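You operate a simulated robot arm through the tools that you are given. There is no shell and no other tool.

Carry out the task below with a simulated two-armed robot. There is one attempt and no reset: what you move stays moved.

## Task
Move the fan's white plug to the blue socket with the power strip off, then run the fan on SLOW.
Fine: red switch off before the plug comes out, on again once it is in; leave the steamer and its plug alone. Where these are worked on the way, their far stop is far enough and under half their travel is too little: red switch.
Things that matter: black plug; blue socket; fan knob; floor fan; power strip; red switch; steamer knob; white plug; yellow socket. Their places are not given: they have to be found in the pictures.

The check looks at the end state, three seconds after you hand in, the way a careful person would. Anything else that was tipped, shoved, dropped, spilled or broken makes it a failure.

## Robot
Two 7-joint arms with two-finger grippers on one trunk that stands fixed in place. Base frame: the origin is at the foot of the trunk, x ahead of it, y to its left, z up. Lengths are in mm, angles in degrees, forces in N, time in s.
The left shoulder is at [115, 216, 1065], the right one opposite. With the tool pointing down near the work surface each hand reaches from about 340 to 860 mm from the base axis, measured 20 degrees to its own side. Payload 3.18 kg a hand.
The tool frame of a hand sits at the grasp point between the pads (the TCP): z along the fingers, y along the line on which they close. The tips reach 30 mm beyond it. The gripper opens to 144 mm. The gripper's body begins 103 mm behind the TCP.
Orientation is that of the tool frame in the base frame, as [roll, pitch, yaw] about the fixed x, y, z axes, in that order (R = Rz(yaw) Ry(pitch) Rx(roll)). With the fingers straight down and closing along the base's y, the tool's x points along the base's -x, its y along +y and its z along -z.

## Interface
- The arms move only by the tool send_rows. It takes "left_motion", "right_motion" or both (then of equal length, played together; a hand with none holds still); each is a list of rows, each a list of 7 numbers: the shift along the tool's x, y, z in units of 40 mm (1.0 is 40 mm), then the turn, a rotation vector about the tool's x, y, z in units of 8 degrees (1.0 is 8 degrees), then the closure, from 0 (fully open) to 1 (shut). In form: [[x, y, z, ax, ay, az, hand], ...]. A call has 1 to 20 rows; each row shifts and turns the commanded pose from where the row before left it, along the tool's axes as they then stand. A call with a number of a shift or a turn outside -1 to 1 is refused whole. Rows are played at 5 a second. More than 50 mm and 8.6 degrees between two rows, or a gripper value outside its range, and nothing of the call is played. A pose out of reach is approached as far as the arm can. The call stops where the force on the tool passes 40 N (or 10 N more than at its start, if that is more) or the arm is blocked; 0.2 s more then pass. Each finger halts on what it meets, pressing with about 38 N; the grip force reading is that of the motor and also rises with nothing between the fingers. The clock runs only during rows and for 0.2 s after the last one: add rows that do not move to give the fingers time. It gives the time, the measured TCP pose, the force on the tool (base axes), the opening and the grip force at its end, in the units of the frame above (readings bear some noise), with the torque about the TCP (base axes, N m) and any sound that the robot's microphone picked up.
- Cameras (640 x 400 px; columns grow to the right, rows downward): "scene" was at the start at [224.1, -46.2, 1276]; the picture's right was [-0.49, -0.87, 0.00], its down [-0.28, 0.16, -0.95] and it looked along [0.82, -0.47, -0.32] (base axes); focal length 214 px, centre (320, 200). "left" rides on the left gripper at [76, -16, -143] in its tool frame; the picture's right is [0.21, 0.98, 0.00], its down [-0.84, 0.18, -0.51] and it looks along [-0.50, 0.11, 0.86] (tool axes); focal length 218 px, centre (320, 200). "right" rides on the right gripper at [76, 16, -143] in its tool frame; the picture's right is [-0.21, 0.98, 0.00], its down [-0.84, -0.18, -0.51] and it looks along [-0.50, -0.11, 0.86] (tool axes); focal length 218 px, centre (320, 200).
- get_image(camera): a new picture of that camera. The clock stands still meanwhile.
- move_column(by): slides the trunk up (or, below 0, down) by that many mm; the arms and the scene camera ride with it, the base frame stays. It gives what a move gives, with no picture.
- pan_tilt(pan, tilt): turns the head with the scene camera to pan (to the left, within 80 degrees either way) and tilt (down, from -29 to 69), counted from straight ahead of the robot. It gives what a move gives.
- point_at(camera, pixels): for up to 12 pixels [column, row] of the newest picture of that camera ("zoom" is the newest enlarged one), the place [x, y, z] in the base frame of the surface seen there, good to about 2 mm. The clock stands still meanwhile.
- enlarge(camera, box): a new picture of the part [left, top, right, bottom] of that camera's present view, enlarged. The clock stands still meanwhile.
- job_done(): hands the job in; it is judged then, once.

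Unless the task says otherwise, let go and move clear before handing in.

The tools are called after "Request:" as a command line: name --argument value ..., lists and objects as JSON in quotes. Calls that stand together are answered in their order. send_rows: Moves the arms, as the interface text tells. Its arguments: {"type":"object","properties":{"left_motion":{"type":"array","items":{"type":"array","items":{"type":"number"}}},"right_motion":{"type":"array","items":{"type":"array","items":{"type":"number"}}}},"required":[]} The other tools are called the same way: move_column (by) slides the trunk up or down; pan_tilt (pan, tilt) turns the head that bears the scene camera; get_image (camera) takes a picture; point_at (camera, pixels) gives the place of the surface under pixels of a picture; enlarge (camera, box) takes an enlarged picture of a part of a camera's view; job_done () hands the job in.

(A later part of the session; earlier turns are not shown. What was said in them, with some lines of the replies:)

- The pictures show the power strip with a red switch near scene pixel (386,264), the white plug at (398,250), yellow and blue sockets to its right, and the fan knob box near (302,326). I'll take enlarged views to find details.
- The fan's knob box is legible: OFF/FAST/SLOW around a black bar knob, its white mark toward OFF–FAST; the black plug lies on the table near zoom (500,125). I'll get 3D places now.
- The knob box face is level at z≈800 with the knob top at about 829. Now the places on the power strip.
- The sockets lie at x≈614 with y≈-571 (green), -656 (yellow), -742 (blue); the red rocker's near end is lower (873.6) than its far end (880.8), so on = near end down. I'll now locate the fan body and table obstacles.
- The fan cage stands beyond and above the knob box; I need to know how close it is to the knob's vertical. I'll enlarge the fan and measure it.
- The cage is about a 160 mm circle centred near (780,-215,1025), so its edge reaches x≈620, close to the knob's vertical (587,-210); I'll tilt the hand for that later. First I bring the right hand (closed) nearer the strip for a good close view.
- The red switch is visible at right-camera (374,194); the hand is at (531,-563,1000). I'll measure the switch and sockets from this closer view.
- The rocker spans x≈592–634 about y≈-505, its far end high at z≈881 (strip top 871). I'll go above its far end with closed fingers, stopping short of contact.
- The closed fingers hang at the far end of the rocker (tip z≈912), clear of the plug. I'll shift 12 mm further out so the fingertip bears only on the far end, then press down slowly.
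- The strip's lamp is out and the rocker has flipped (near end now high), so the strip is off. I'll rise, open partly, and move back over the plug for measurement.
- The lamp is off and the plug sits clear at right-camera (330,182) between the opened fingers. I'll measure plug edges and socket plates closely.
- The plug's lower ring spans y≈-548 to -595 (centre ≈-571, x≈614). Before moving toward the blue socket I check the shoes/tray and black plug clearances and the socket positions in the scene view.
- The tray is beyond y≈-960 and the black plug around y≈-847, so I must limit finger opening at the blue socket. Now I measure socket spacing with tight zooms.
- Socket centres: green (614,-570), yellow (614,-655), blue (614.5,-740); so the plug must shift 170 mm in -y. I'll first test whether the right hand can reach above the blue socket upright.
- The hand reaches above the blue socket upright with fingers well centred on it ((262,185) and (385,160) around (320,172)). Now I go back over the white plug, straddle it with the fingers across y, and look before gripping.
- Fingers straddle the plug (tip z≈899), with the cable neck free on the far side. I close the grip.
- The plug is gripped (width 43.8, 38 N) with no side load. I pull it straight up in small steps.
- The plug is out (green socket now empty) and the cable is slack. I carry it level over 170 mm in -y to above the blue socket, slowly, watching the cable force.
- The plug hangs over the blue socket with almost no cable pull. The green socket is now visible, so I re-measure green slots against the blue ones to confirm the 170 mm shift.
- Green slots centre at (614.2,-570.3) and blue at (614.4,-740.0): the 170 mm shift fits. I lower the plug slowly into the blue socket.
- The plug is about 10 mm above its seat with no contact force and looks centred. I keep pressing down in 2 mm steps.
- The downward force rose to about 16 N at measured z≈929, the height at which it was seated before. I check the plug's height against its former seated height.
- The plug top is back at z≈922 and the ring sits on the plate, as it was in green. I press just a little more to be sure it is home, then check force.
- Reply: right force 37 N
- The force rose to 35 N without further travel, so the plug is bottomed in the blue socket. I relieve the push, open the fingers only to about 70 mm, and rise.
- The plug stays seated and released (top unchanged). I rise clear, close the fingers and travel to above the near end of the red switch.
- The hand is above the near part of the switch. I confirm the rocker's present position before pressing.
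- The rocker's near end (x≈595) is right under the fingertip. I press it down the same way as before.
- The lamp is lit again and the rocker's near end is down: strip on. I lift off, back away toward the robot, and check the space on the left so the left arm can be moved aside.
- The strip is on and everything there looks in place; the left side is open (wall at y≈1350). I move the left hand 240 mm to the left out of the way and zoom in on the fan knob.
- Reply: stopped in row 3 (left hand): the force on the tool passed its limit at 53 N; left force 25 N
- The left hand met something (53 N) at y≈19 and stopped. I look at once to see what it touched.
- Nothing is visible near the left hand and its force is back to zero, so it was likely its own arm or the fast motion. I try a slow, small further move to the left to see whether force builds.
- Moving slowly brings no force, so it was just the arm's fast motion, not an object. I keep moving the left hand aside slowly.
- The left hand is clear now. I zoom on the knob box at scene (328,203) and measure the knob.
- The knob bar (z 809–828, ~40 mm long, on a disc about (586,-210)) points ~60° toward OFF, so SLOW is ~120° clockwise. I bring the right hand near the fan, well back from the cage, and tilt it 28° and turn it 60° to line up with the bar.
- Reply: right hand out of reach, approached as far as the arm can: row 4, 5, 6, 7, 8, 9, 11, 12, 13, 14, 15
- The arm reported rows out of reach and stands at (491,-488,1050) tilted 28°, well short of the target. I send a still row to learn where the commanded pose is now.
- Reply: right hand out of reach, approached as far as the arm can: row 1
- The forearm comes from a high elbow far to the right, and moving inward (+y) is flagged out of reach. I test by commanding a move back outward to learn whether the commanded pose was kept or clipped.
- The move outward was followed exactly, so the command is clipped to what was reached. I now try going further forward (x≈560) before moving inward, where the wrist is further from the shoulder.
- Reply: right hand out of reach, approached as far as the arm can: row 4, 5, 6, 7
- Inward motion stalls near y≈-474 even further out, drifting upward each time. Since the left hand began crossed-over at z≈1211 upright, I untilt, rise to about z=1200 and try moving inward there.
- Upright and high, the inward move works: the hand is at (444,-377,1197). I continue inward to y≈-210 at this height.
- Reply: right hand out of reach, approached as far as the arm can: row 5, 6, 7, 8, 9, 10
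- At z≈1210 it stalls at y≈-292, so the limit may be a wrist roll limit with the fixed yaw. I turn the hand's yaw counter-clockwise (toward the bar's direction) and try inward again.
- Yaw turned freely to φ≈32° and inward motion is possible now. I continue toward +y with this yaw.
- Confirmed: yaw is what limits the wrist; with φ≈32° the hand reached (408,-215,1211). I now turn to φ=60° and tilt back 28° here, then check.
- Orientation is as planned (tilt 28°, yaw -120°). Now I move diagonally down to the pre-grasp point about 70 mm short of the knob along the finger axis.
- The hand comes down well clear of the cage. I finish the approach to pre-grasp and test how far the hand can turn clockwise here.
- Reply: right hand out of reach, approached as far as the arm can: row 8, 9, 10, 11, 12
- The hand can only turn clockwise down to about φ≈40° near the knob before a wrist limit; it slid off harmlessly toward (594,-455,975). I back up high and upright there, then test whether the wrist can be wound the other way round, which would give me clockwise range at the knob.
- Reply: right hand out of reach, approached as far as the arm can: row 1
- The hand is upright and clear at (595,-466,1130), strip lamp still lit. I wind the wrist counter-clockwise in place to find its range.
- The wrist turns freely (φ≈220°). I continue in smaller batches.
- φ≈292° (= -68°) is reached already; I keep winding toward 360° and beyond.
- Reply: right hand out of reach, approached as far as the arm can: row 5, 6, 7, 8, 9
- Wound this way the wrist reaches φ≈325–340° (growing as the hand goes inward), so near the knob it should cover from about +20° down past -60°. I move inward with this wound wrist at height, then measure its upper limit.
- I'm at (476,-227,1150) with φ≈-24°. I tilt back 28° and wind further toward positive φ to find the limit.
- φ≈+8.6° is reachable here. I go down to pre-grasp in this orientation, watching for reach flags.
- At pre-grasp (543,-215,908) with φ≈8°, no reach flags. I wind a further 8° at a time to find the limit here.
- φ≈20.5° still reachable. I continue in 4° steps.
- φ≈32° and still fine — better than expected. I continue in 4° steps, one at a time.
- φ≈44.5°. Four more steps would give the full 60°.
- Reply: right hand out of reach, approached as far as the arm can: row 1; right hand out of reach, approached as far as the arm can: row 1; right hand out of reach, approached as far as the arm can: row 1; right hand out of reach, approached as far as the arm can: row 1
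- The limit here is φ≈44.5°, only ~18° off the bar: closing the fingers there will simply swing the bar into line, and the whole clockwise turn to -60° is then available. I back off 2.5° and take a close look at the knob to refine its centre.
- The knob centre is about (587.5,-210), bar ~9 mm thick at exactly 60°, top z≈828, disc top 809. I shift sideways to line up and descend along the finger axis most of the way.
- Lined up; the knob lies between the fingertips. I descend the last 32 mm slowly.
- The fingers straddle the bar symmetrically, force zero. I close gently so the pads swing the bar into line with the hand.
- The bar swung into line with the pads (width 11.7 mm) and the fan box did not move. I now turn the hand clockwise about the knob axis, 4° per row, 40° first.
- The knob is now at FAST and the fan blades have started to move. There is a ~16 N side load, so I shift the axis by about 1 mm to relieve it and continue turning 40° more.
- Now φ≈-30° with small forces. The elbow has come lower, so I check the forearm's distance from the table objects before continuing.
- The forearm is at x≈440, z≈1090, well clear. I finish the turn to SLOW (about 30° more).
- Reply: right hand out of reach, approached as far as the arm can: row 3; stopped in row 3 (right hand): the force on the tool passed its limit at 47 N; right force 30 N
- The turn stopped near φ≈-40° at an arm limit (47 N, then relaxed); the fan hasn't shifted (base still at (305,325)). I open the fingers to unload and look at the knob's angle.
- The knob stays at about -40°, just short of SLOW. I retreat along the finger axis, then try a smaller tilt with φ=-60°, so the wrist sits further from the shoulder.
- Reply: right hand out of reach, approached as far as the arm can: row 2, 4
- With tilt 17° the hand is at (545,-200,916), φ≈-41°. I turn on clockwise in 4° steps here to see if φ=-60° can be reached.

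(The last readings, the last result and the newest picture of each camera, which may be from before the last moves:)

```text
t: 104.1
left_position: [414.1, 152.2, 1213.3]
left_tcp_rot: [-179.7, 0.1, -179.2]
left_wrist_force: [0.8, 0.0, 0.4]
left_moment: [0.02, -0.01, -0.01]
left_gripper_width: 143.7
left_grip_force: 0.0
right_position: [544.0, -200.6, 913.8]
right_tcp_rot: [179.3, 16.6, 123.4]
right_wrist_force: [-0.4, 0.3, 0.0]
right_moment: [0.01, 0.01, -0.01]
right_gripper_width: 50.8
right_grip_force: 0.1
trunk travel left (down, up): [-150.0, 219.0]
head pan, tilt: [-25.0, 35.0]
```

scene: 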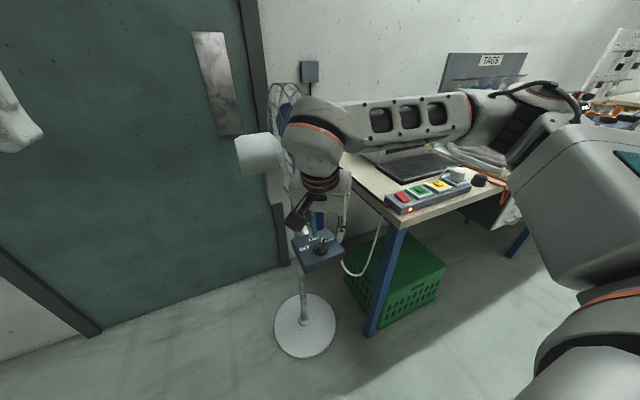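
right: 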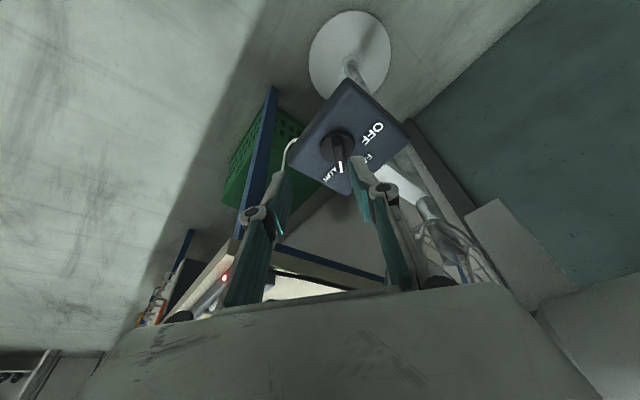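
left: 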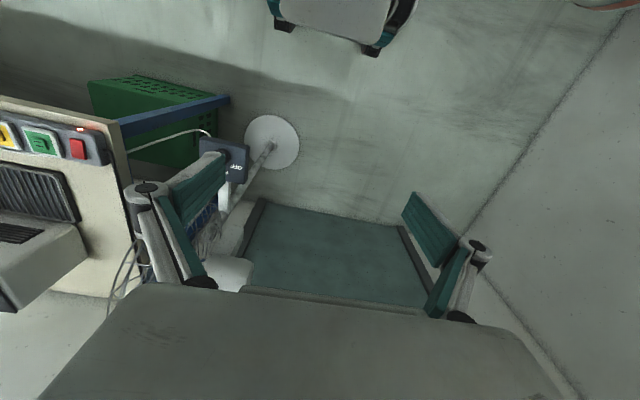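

φ≈-57° is reachable with the smaller tilt. One more small turn to about -61°, then I look.

Request:
send_rows --right_motion '[[0, 0, 0, 0.1445, 0, 0.4785, 0.65], [0, 0, 0, 0.03, 0, 0.1, 0.65], [0, 0, 0, 0, 0, 0, 0.65]]'

Request:
get_image --camera "right"

Request:
enlarge --camera "scene" --box '[230, 70, 390, 270]'

```text
t: 104.9
left_position: [414.1, 151.5, 1212.3]
left_tcp_rot: [-179.8, 0.1, -179.2]
left_wrist_force: [-0.3, -0.2, 0.7]
left_moment: [-0.02, -0.08, -0.04]
left_gripper_width: 144.1
left_grip_force: 0.2
right_position: [545.7, -200.6, 914.7]
right_tcp_rot: [179.4, 16.6, 118.6]
right_wrist_force: [-0.1, 0.1, 0.4]
right_moment: [-0.01, 0.0, 0.01]
right_gripper_width: 50.4
right_grip_force: 0.1
trunk travel left (down, up): [-150.0, 219.0]
head pan, tilt: [-25.0, 35.0]
```

```text
taken
```

right: 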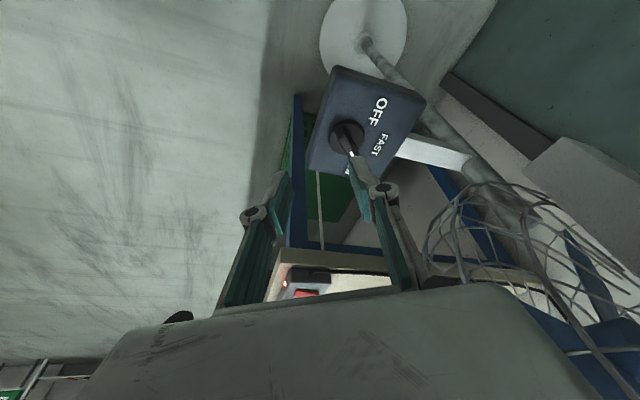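

```text
2.00 times, centred on (310, 170) of scene
```

zoom: 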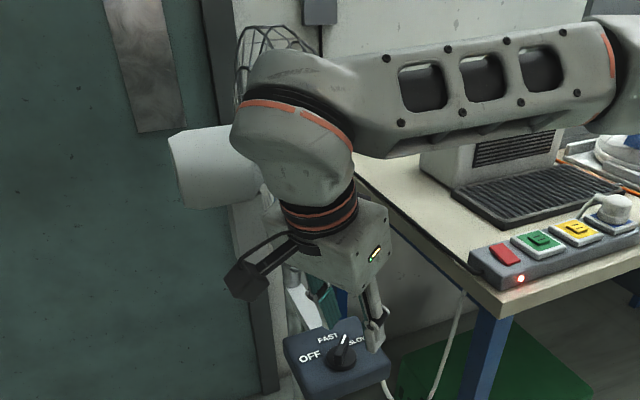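

Clear of the cage and the right orientation (φ≈-61°, tilt 17°). I align sideways over the knob and descend part way.

Request:
send_rows --right_motion '[[-0.014, 0.27, 0, 0, 0, 0, 0.65], [-0.014, 0.27, 0, 0, 0, 0, 0.65], [-0.014, 0.27, 0, 0, 0, 0, 0.65], [0, 0, 0, 0, 0, 0, 0.65], [0, 0, 0.3, 0, 0, 0, 0.65], [0, 0, 0.3, 0, 0, 0, 0.65], [0, 0, 0.3, 0, 0, 0, 0.65], [0, 0, 0.2, 0, 0, 0, 0.65], [0, 0, 0, 0, 0, 0, 0.65]]'

Request:
get_image --camera "right"

Request:
enlarge --camera "scene" --box '[230, 70, 390, 270]'

```text
t: 106.9
left_position: [413.9, 150.8, 1213.3]
left_tcp_rot: [-179.7, 0.0, -179.3]
left_wrist_force: [0.6, -0.5, 0.5]
left_moment: [0.0, -0.02, 0.02]
left_gripper_width: 144.0
left_grip_force: 0.1
right_position: [569.3, -211.1, 868.4]
right_tcp_rot: [179.4, 16.5, 118.5]
right_wrist_force: [0.6, -0.9, 0.0]
right_moment: [0.01, 0.01, -0.04]
right_gripper_width: 50.7
right_grip_force: 0.1
right hand out of reach, approached as far as the arm can: row 1, 2, 3
trunk travel left (down, up): [-150.0, 219.0]
head pan, tilt: [-25.0, 35.0]
```

```text
taken
```

right: 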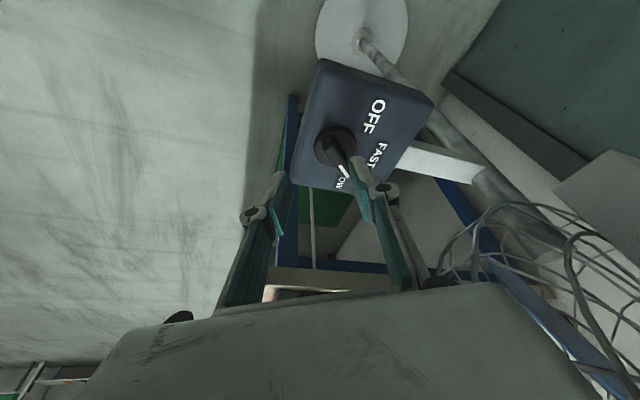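

```text
2.00 times, centred on (310, 170) of scene
```

zoom: 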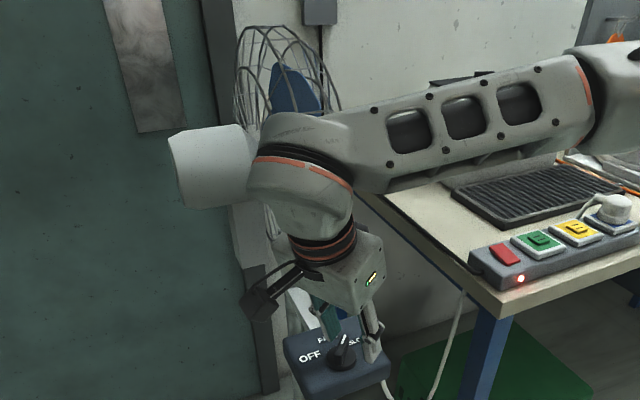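

The hand is lower but still 17 mm short sideways (those rows were flagged). Tips are still above the knob, so I try the sideways correction here.

Request:
send_rows --right_motion '[[0, 0.14, 0, 0, 0, 0, 0.65], [0, 0.14, 0, 0, 0, 0, 0.65], [0, 0.14, 0, 0, 0, 0, 0.65], [0, 0, 0, 0, 0, 0, 0.65]]'

Request:
enlarge --camera "right" --box '[220, 100, 420, 225]'

```text
t: 107.9
left_position: [412.9, 151.7, 1212.3]
left_tcp_rot: [-179.7, 0.1, -179.3]
left_wrist_force: [-0.2, -0.6, -0.5]
left_moment: [-0.03, 0.0, 0.01]
left_gripper_width: 143.9
left_grip_force: 0.1
right_position: [581.5, -204.2, 868.7]
right_tcp_rot: [179.2, 16.5, 118.5]
right_wrist_force: [-0.2, -0.1, 0.1]
right_moment: [-0.03, -0.05, 0.0]
right_gripper_width: 50.3
right_grip_force: 0.0
trunk travel left (down, up): [-150.0, 219.0]
head pan, tilt: [-25.0, 35.0]
```

```text
3.20 times, centred on (320, 162) of right
```

zoom: 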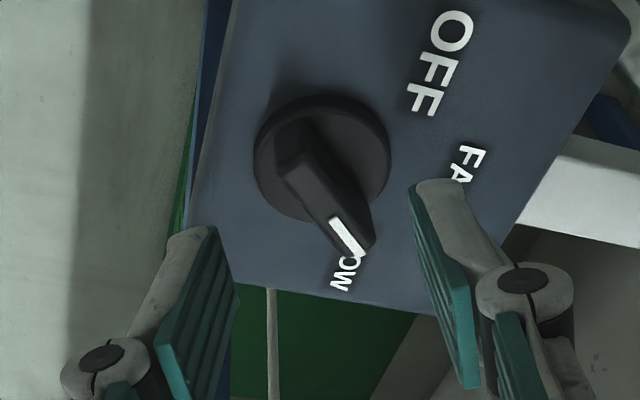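

Request:
point_at --camera "zoom" --pixels '[[337, 222], [357, 252], [290, 175], [305, 160], [270, 145], [372, 245], [330, 110], [380, 165], [300, 150], [340, 240]]'

```text
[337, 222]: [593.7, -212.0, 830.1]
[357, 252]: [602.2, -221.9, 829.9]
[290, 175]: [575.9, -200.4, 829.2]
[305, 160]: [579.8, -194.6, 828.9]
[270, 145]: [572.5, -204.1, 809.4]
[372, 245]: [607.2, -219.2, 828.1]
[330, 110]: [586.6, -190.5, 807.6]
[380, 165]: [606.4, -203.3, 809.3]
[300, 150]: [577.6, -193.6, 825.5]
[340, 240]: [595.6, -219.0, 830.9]
```

The bar is at about -40° and its centre near (589.3,-209.5). I correct 4–5 mm sideways and go down the last 24 mm.

Request:
send_rows --right_motion '[[0.13, 0.107, 0, 0, 0, 0, 0.65], [0, 0, 0.15, 0, 0, 0, 0.65], [0, 0, 0.15, 0, 0, 0, 0.65], [0, 0, 0.15, 0, 0, 0, 0.65], [0, 0, 0.15, 0, 0, 0, 0.65], [0, 0, 0, 0, 0, 0, 0.65]]'

Request:
enlarge --camera "right" --box '[220, 100, 420, 225]'

Request:
enlarge --camera "scene" --box '[270, 190, 370, 270]'

```text
t: 109.3
left_position: [414.1, 153.6, 1212.1]
left_tcp_rot: [-179.7, 0.2, -179.2]
left_wrist_force: [0.4, -0.5, 0.3]
left_moment: [0.02, -0.01, -0.01]
left_gripper_width: 144.0
left_grip_force: 0.0
right_position: [586.2, -211.1, 847.8]
right_tcp_rot: [179.4, 16.6, 118.5]
right_wrist_force: [0.0, 0.3, 0.3]
right_moment: [0.01, 0.0, 0.02]
right_gripper_width: 50.6
right_grip_force: 0.0
right hand out of reach, approached as far as the arm can: row 1
trunk travel left (down, up): [-150.0, 219.0]
head pan, tilt: [-25.0, 35.0]
```

```text
3.20 times, centred on (320, 162) of right
```

zoom: 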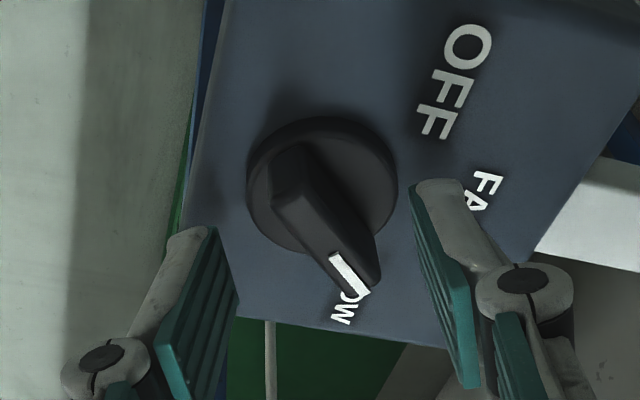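

```text
5.00 times, centred on (320, 230) of scene
```

zoom: 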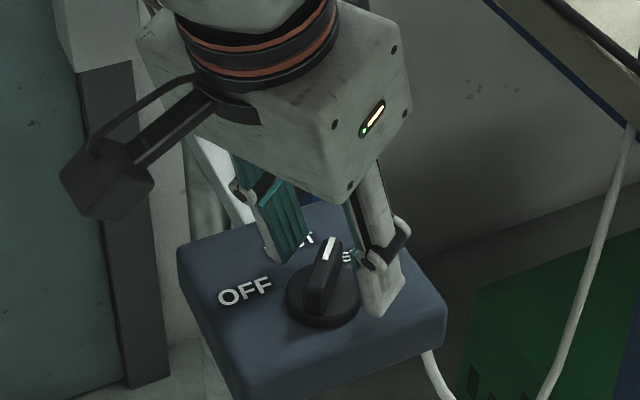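

The hand is on the knob axis but ~3.5 mm off sideways and a few mm high (one row was flagged). I nudge it sideways and slightly down before closing.

Request:
send_rows --right_motion '[[0, 0.045, 0, 0, 0, 0, 0.65], [0, 0.045, 0.03, 0, 0, 0, 0.65], [0, 0, 0.03, 0, 0, 0, 0.65], [0, 0, 0, 0, 0, 0, 0.65]]'

Request:
enlarge --camera "right" --box '[220, 100, 420, 225]'

```text
t: 110.3
left_position: [413.4, 151.5, 1213.4]
left_tcp_rot: [-179.7, 0.1, -179.1]
left_wrist_force: [-0.3, -1.1, -1.1]
left_moment: [-0.01, -0.01, -0.04]
left_gripper_width: 144.0
left_grip_force: 0.1
right_position: [589.2, -210.5, 844.4]
right_tcp_rot: [179.5, 16.4, 118.5]
right_wrist_force: [-0.6, 0.2, -0.7]
right_moment: [0.01, -0.02, -0.01]
right_gripper_width: 50.4
right_grip_force: 0.1
trunk travel left (down, up): [-150.0, 219.0]
head pan, tilt: [-25.0, 35.0]
```

```text
3.20 times, centred on (320, 162) of right
```

zoom: 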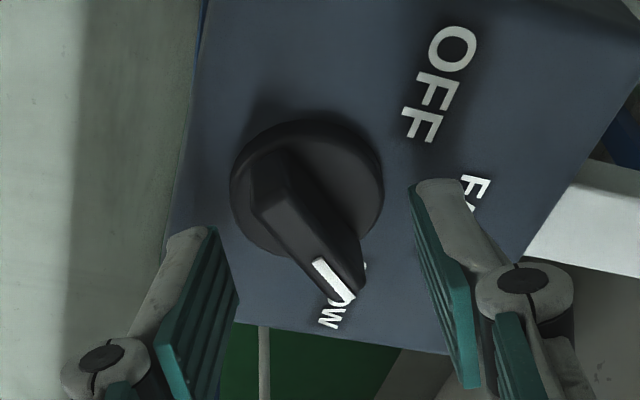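

Compared with the first grasp, the knob now sits ~2 mm to the left of the fingers' centre. I correct that and close slowly so the bar swings the last ~20° into line.

Request:
send_rows --right_motion '[[0, -0.05, 0, 0, 0, 0, 0.65], [0, 0, 0, 0, 0, 0, 0.75], [0, 0, 0, 0, 0, 0, 0.8], [0, 0, 0, 0, 0, 0, 0.84], [0, 0, 0, 0, 0, 0, 0.87], [0, 0, 0, 0, 0, 0, 0.9], [0, 0, 0, 0, 0, 0, 0.93], [0, 0, 0, 0, 0, 0, 1], [0, 0, 0, 0, 0, 0, 1]]'

Request:
enlarge --camera "right" --box '[220, 100, 420, 225]'

Request:
enlarge --camera "scene" --box '[270, 190, 370, 270]'

```text
t: 112.3
left_position: [414.0, 151.7, 1212.8]
left_tcp_rot: [-179.7, 0.0, -179.2]
left_wrist_force: [0.1, 0.2, 0.5]
left_moment: [0.03, -0.01, 0.02]
left_gripper_width: 144.1
left_grip_force: 0.0
right_position: [588.2, -209.9, 843.9]
right_tcp_rot: [179.2, 16.6, 118.6]
right_wrist_force: [9.4, 3.3, -1.3]
right_moment: [-0.04, -0.01, 0.85]
right_gripper_width: 11.9
right_grip_force: 42.5
trunk travel left (down, up): [-150.0, 219.0]
head pan, tilt: [-25.0, 35.0]
```

```text
3.20 times, centred on (320, 162) of right
```

zoom: 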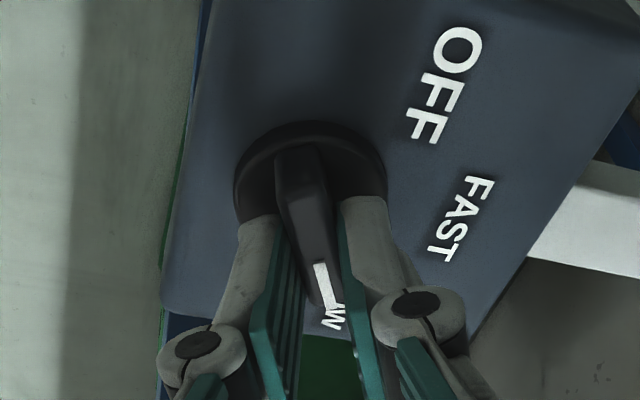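

```text
5.00 times, centred on (320, 230) of scene
```

zoom: 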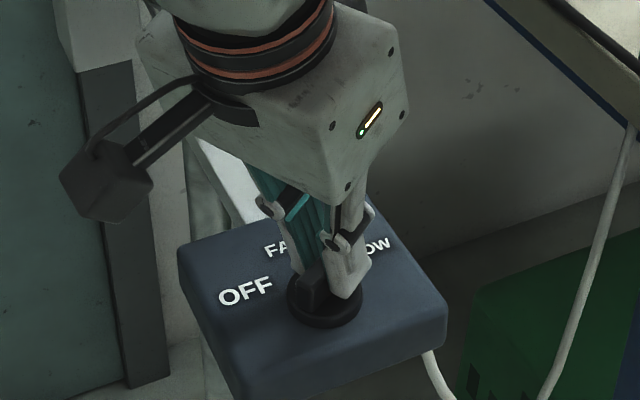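

The bar is in line and a 0.85 N·m torque about z shows it is pressed against its end stop at SLOW. I open the fingers, retreat upward along the finger axis and inspect.

Request:
send_rows --right_motion '[[0, 0, 0, 0, 0, 0, 0.92], [0, 0, 0, 0, 0, 0, 0.8], [0, 0, 0, 0, 0, 0, 0.65], [0, 0, 0, 0, 0, 0, 0.65], [0, 0, -0.2, 0, 0, 0, 0.65], [0, 0, -0.3, 0, 0, 0, 0.65], [0, 0, -0.3, 0, 0, 0, 0.65], [0, 0, 0, 0, 0, 0, 0.65]]'

Request:
enlarge --camera "right" --box '[220, 80, 420, 205]'

Request:
get_image --camera "scene"

```text
t: 114.1
left_position: [413.5, 152.4, 1212.7]
left_tcp_rot: [-179.6, 0.0, -179.2]
left_wrist_force: [0.5, -0.3, 0.5]
left_moment: [0.0, 0.04, -0.02]
left_gripper_width: 143.9
left_grip_force: 0.0
right_position: [579.6, -205.4, 873.4]
right_tcp_rot: [179.4, 16.4, 118.4]
right_wrist_force: [-0.1, -0.4, -0.1]
right_moment: [-0.03, 0.01, 0.03]
right_gripper_width: 50.3
right_grip_force: 0.0
trunk travel left (down, up): [-150.0, 219.0]
head pan, tilt: [-25.0, 35.0]
```

```text
3.20 times, centred on (320, 142) of right
```

zoom: 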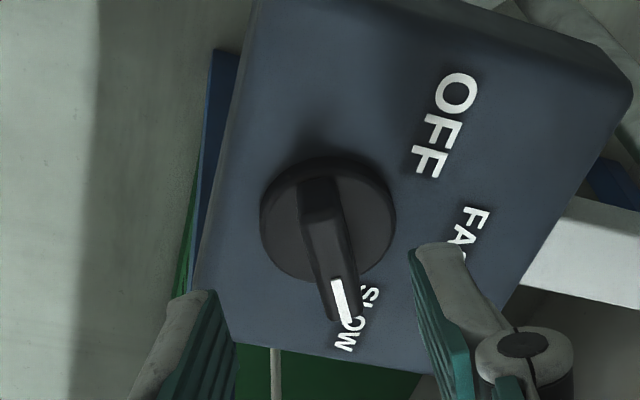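

```text
taken
```

scene: 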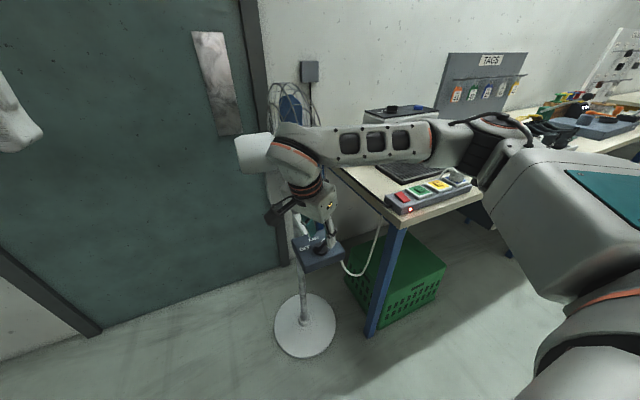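

The knob's white mark now points at SLOW (right zoom (342,300)). I measure the bar's angle to be sure.

Request:
point_at --camera "zoom" --pixels '[[337, 282], [348, 318], [318, 215], [322, 218], [300, 200], [360, 318], [445, 130], [462, 235], [360, 318]]'

Request:
send_rows --right_motion '[[0, 0, -0.3, 0, 0, 0, 0.65], [0, 0, -0.3, 0, 0, 0, 0.65], [0, 0, -0.3, 0, 0, 0, 0.65], [0, 0, 0, 0, 0, 0, 0.65]]'

Request:
enlarge --camera "scene" --box '[230, 70, 390, 270]'

```text
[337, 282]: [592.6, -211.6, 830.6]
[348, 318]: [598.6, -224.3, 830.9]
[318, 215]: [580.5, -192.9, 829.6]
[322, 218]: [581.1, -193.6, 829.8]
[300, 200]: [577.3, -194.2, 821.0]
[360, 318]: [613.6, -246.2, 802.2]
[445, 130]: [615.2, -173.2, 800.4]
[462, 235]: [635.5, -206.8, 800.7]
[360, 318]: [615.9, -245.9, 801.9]
```

```text
t: 115.1
left_position: [414.0, 151.4, 1212.5]
left_tcp_rot: [-179.8, 0.0, -179.1]
left_wrist_force: [1.0, 0.8, -0.1]
left_moment: [-0.03, 0.0, 0.02]
left_gripper_width: 143.8
left_grip_force: 0.1
right_position: [570.6, -203.8, 904.8]
right_tcp_rot: [179.3, 16.1, 118.1]
right_wrist_force: [-0.1, 0.7, 0.2]
right_moment: [0.01, 0.04, -0.01]
right_gripper_width: 50.7
right_grip_force: 0.0
right hand out of reach, approached as far as the arm can: row 1, 3
trunk travel left (down, up): [-150.0, 219.0]
head pan, tilt: [-25.0, 35.0]
```

```text
2.00 times, centred on (310, 170) of scene
```

zoom: 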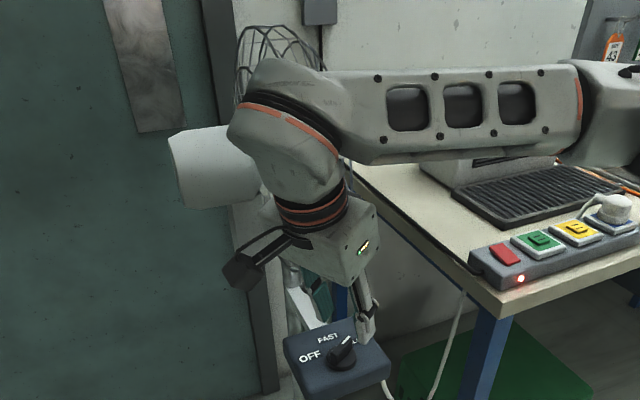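

The bar reads about -60°, squarely at SLOW. I now withdraw: first turn the hand back to an easier yaw in place (tips are well above the knob), then back away toward the robot.

Request:
send_rows --right_motion '[[0, 0, 0, -0.1445, 0, -0.4785, 0.65], [0, 0, 0, -0.1445, 0, -0.4785, 0.65], [0, 0, 0, -0.1445, 0, -0.4785, 0.65], [0, 0, 0, -0.1445, 0, -0.4785, 0.65], [0, 0, 0, -0.1445, 0, -0.4785, 0.65], [0, 0, 0, -0.1445, 0, -0.4785, 0.65], [0, 0, 0, -0.1445, 0, -0.4785, 0.65], [0, 0, 0, -0.1445, 0, -0.4785, 0.65], [0, 0, 0, 0, 0, 0, 0.65]]'

Request:
get_image --camera "scene"

```text
t: 117.1
left_position: [414.1, 152.8, 1211.4]
left_tcp_rot: [-179.8, -0.1, -179.1]
left_wrist_force: [0.1, -0.1, -0.1]
left_moment: [0.01, 0.04, 0.01]
left_gripper_width: 143.9
left_grip_force: 0.1
right_position: [571.5, -203.3, 905.1]
right_tcp_rot: [179.2, 17.0, 150.6]
right_wrist_force: [0.2, -1.0, -0.3]
right_moment: [0.0, -0.02, 0.04]
right_gripper_width: 50.4
right_grip_force: 0.0
trunk travel left (down, up): [-150.0, 219.0]
head pan, tilt: [-25.0, 35.0]
```

```text
taken
```

scene: 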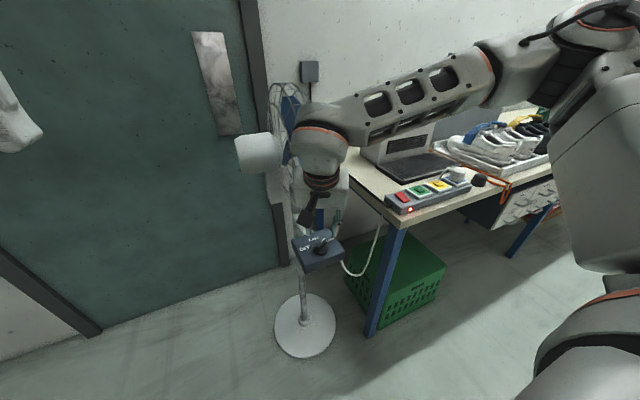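

The hand turned back easily (φ≈-29°). I back away toward the robot and up in small rows.

Request:
send_rows --right_motion '[[0.2, -0.15, -0.28, 0, 0, 0, 0.65], [0.25, -0.2, -0.35, 0, 0, 0, 0.65], [0.25, -0.2, -0.35, 0, 0, 0, 0.65], [0.25, -0.2, -0.35, 0, 0, 0, 0.65], [0, 0, 0, 0, 0, 0, 0.65]]'

Request:
get_image --camera "scene"

```text
t: 118.3
left_position: [412.8, 152.2, 1212.2]
left_tcp_rot: [-179.9, -0.1, -179.2]
left_wrist_force: [0.2, 0.1, -0.6]
left_moment: [-0.01, 0.02, 0.04]
left_gripper_width: 144.2
left_grip_force: 0.1
right_position: [510.5, -203.7, 945.4]
right_tcp_rot: [179.2, 16.9, 150.6]
right_wrist_force: [-0.3, 0.8, -0.1]
right_moment: [0.02, 0.01, -0.01]
right_gripper_width: 50.6
right_grip_force: 0.1
trunk travel left (down, up): [-150.0, 219.0]
head pan, tilt: [-25.0, 35.0]
```

```text
taken
```

scene: 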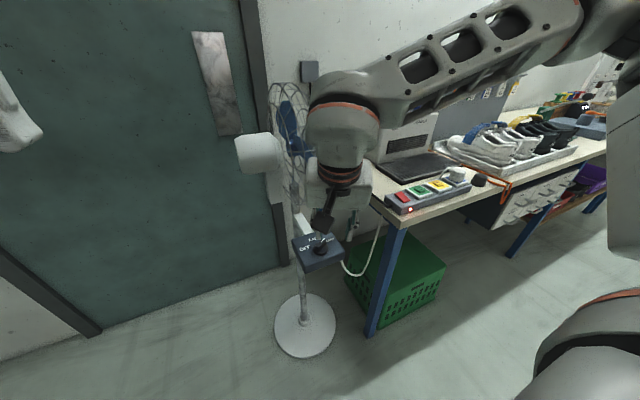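

Clear of the box. I raise the hand further and a little to the right so the whole scene can be viewed.

Request:
send_rows --right_motion '[[-0.168, -0.239, -0.509, 0, 0, 0, 0.65], [-0.168, -0.239, -0.509, 0, 0, 0, 0.65], [-0.168, -0.239, -0.509, 0, 0, 0, 0.65], [-0.168, -0.239, -0.509, 0, 0, 0, 0.65], [-0.168, -0.239, -0.509, 0, 0, 0, 0.65], [-0.168, -0.239, -0.509, 0, 0, 0, 0.65], [-0.168, -0.239, -0.509, 0, 0, 0, 0.65], [0, 0, 0, 0, 0, 0, 0.65]]'

Request:
get_image --camera "scene"

Request:
get_image --camera "right"

```text
t: 120.1
left_position: [414.2, 152.4, 1212.7]
left_tcp_rot: [-179.7, 0.0, -179.1]
left_wrist_force: [-0.3, 0.3, 0.1]
left_moment: [0.0, 0.0, 0.0]
left_gripper_width: 143.8
left_grip_force: 0.0
right_position: [478.1, -267.1, 1095.1]
right_tcp_rot: [179.3, 16.7, 150.4]
right_wrist_force: [-0.4, 0.2, 0.3]
right_moment: [-0.02, 0.05, -0.01]
right_gripper_width: 50.3
right_grip_force: 0.1
trunk travel left (down, up): [-150.0, 219.0]
head pan, tilt: [-25.0, 35.0]
```

```text
taken
```

scene: 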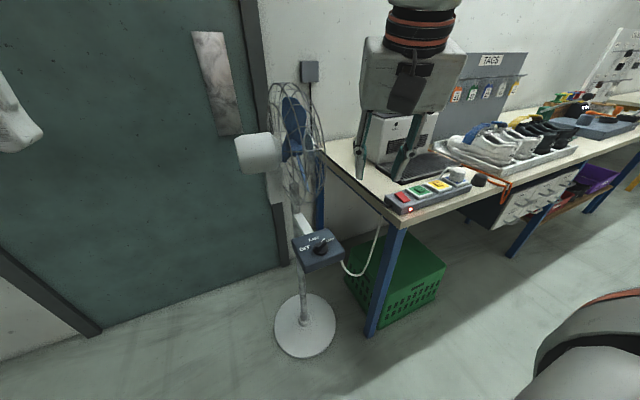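

```text
taken
```

right: 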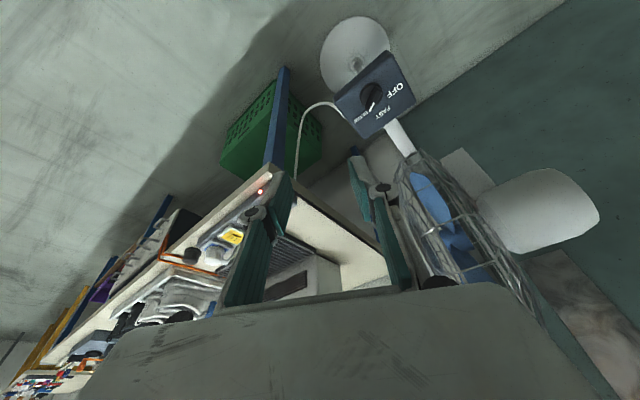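

Everything is visible now. I zoom into the knob, the strip, and the fan blades to verify the end state.

Request:
enlarge --camera "scene" --box '[285, 220, 357, 265]'

Request:
enlarge --camera "scene" --box '[380, 150, 500, 225]'

Request:
enlarge --camera "scene" --box '[230, 75, 350, 200]'

Request:
send_rows --right_motion '[[0, 0, 0, 0, 0, 0, 0.65]]'

Request:
enlarge --camera "scene" --box '[230, 75, 350, 200]'

```text
8.89 times, centred on (321, 242) of scene
```

zoom: 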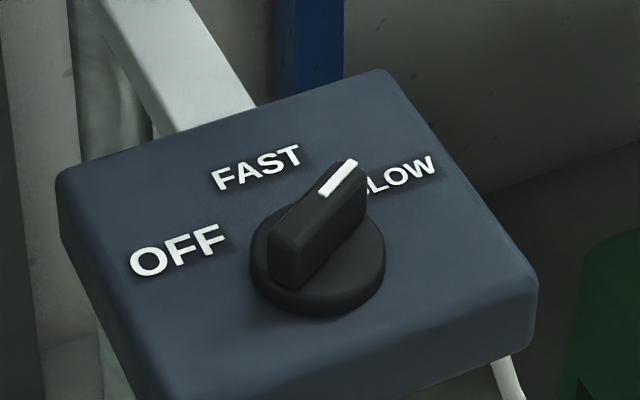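

```text
5.33 times, centred on (440, 188) of scene
```

zoom: 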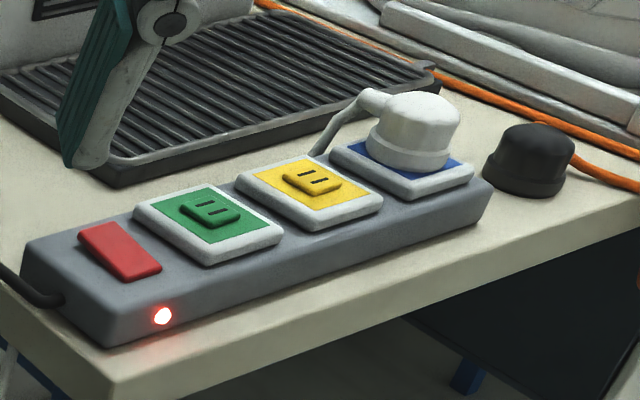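

```text
3.20 times, centred on (290, 138) of scene
```

zoom: 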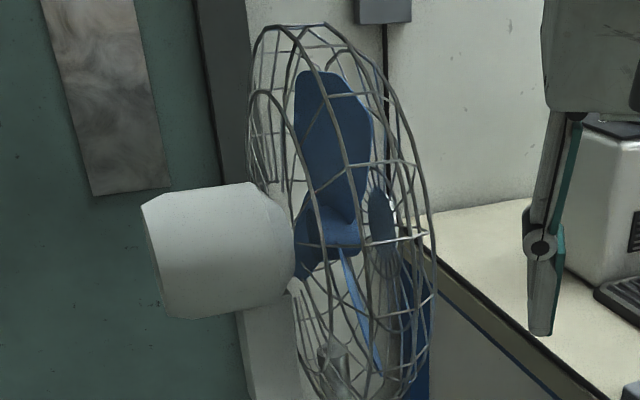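

```text
t: 120.5
left_position: [413.7, 151.7, 1214.1]
left_tcp_rot: [-179.8, 0.2, -179.1]
left_wrist_force: [0.1, -0.1, -0.6]
left_moment: [0.03, -0.05, 0.0]
left_gripper_width: 143.8
left_grip_force: 0.2
right_position: [478.6, -265.8, 1093.5]
right_tcp_rot: [179.2, 17.0, 150.5]
right_wrist_force: [-0.4, 0.4, -0.1]
right_moment: [0.03, 0.01, 0.0]
right_gripper_width: 50.5
right_grip_force: 0.0
trunk travel left (down, up): [-150.0, 219.0]
head pan, tilt: [-25.0, 35.0]
```

```text
3.20 times, centred on (290, 138) of scene
```

zoom: 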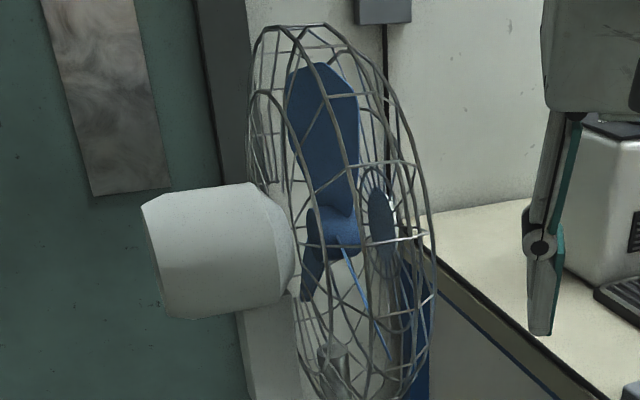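

The blades have moved between the two frames, the lamp is lit, and the plug sits in blue. I double-check the knob's angle and the plug's seat numerically.

Request:
enlarge --camera "scene" --box '[300, 225, 348, 255]'

Request:
point_at --camera "zoom" --pixels '[[320, 232], [375, 170], [235, 280], [265, 305], [300, 235], [395, 190]]'

Request:
enlarge --camera "scene" --box '[432, 160, 488, 195]'

Request:
point_at --camera "zoom" --pixels '[[250, 90], [240, 190], [290, 215], [330, 205], [200, 195], [250, 110], [320, 100], [250, 250], [500, 150]]'

```text
13.33 times, centred on (324, 240) of scene
```

zoom: 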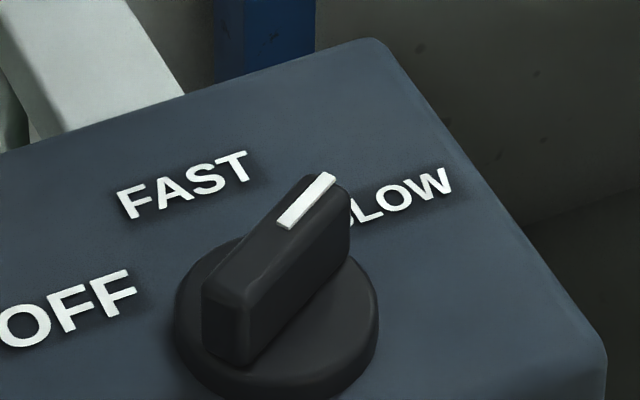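

```text
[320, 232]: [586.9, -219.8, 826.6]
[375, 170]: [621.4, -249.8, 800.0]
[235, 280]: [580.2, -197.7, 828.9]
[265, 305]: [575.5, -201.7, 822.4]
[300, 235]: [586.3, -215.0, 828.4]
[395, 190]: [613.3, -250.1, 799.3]
```

```text
11.43 times, centred on (460, 178) of scene
```

zoom: 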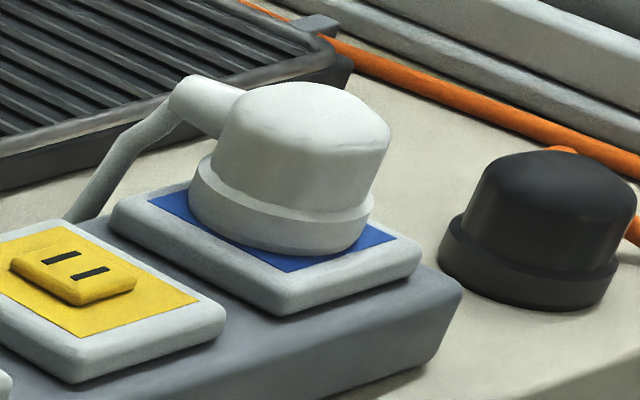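

```text
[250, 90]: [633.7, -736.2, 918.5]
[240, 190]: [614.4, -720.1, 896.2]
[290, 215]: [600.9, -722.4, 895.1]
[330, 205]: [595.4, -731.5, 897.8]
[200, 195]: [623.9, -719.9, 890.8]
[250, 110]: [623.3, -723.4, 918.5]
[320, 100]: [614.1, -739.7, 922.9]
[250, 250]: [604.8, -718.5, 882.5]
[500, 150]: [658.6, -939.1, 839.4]
```

The plug's top is at z≈923, as when first seated, the lamp is on, the knob points at SLOW (about -60°), and the blades turn. Both hands are clear and nothing else has moved, so I hand the job in.

Request:
job_done

```text
The job is handed in.
```

The fan's white plug is now in the blue socket, the power strip is back on, and the fan is running on SLOW. The job is handed in, but I haven't seen the result of the check.

- **Red switch:** I pressed it off before pulling the plug and the lamp went out. I pressed it on again once the plug was in, and the lamp lit.
- **White plug:** it is fully down in the blue socket, with its top at the same height (about 923 mm) as it had in the green one.
- **Fan knob:** it points at SLOW, about 60 degrees past FAST and against its end stop. It took two grips because the right arm ran out of reach partway. The blades moved between two pictures taken 0.4 s apart.
- **Everything else:** I did not touch the steamer, its knob or the black plug. The final pictures show nothing else moved, including the fan's base and box.

Twice the force limit stopped an arm. The left hand stopped while moving aside in open air, with nothing visible near it and no force when I continued slowly. The right hand stopped at 47 N while turning the knob, and the fan did not shift.
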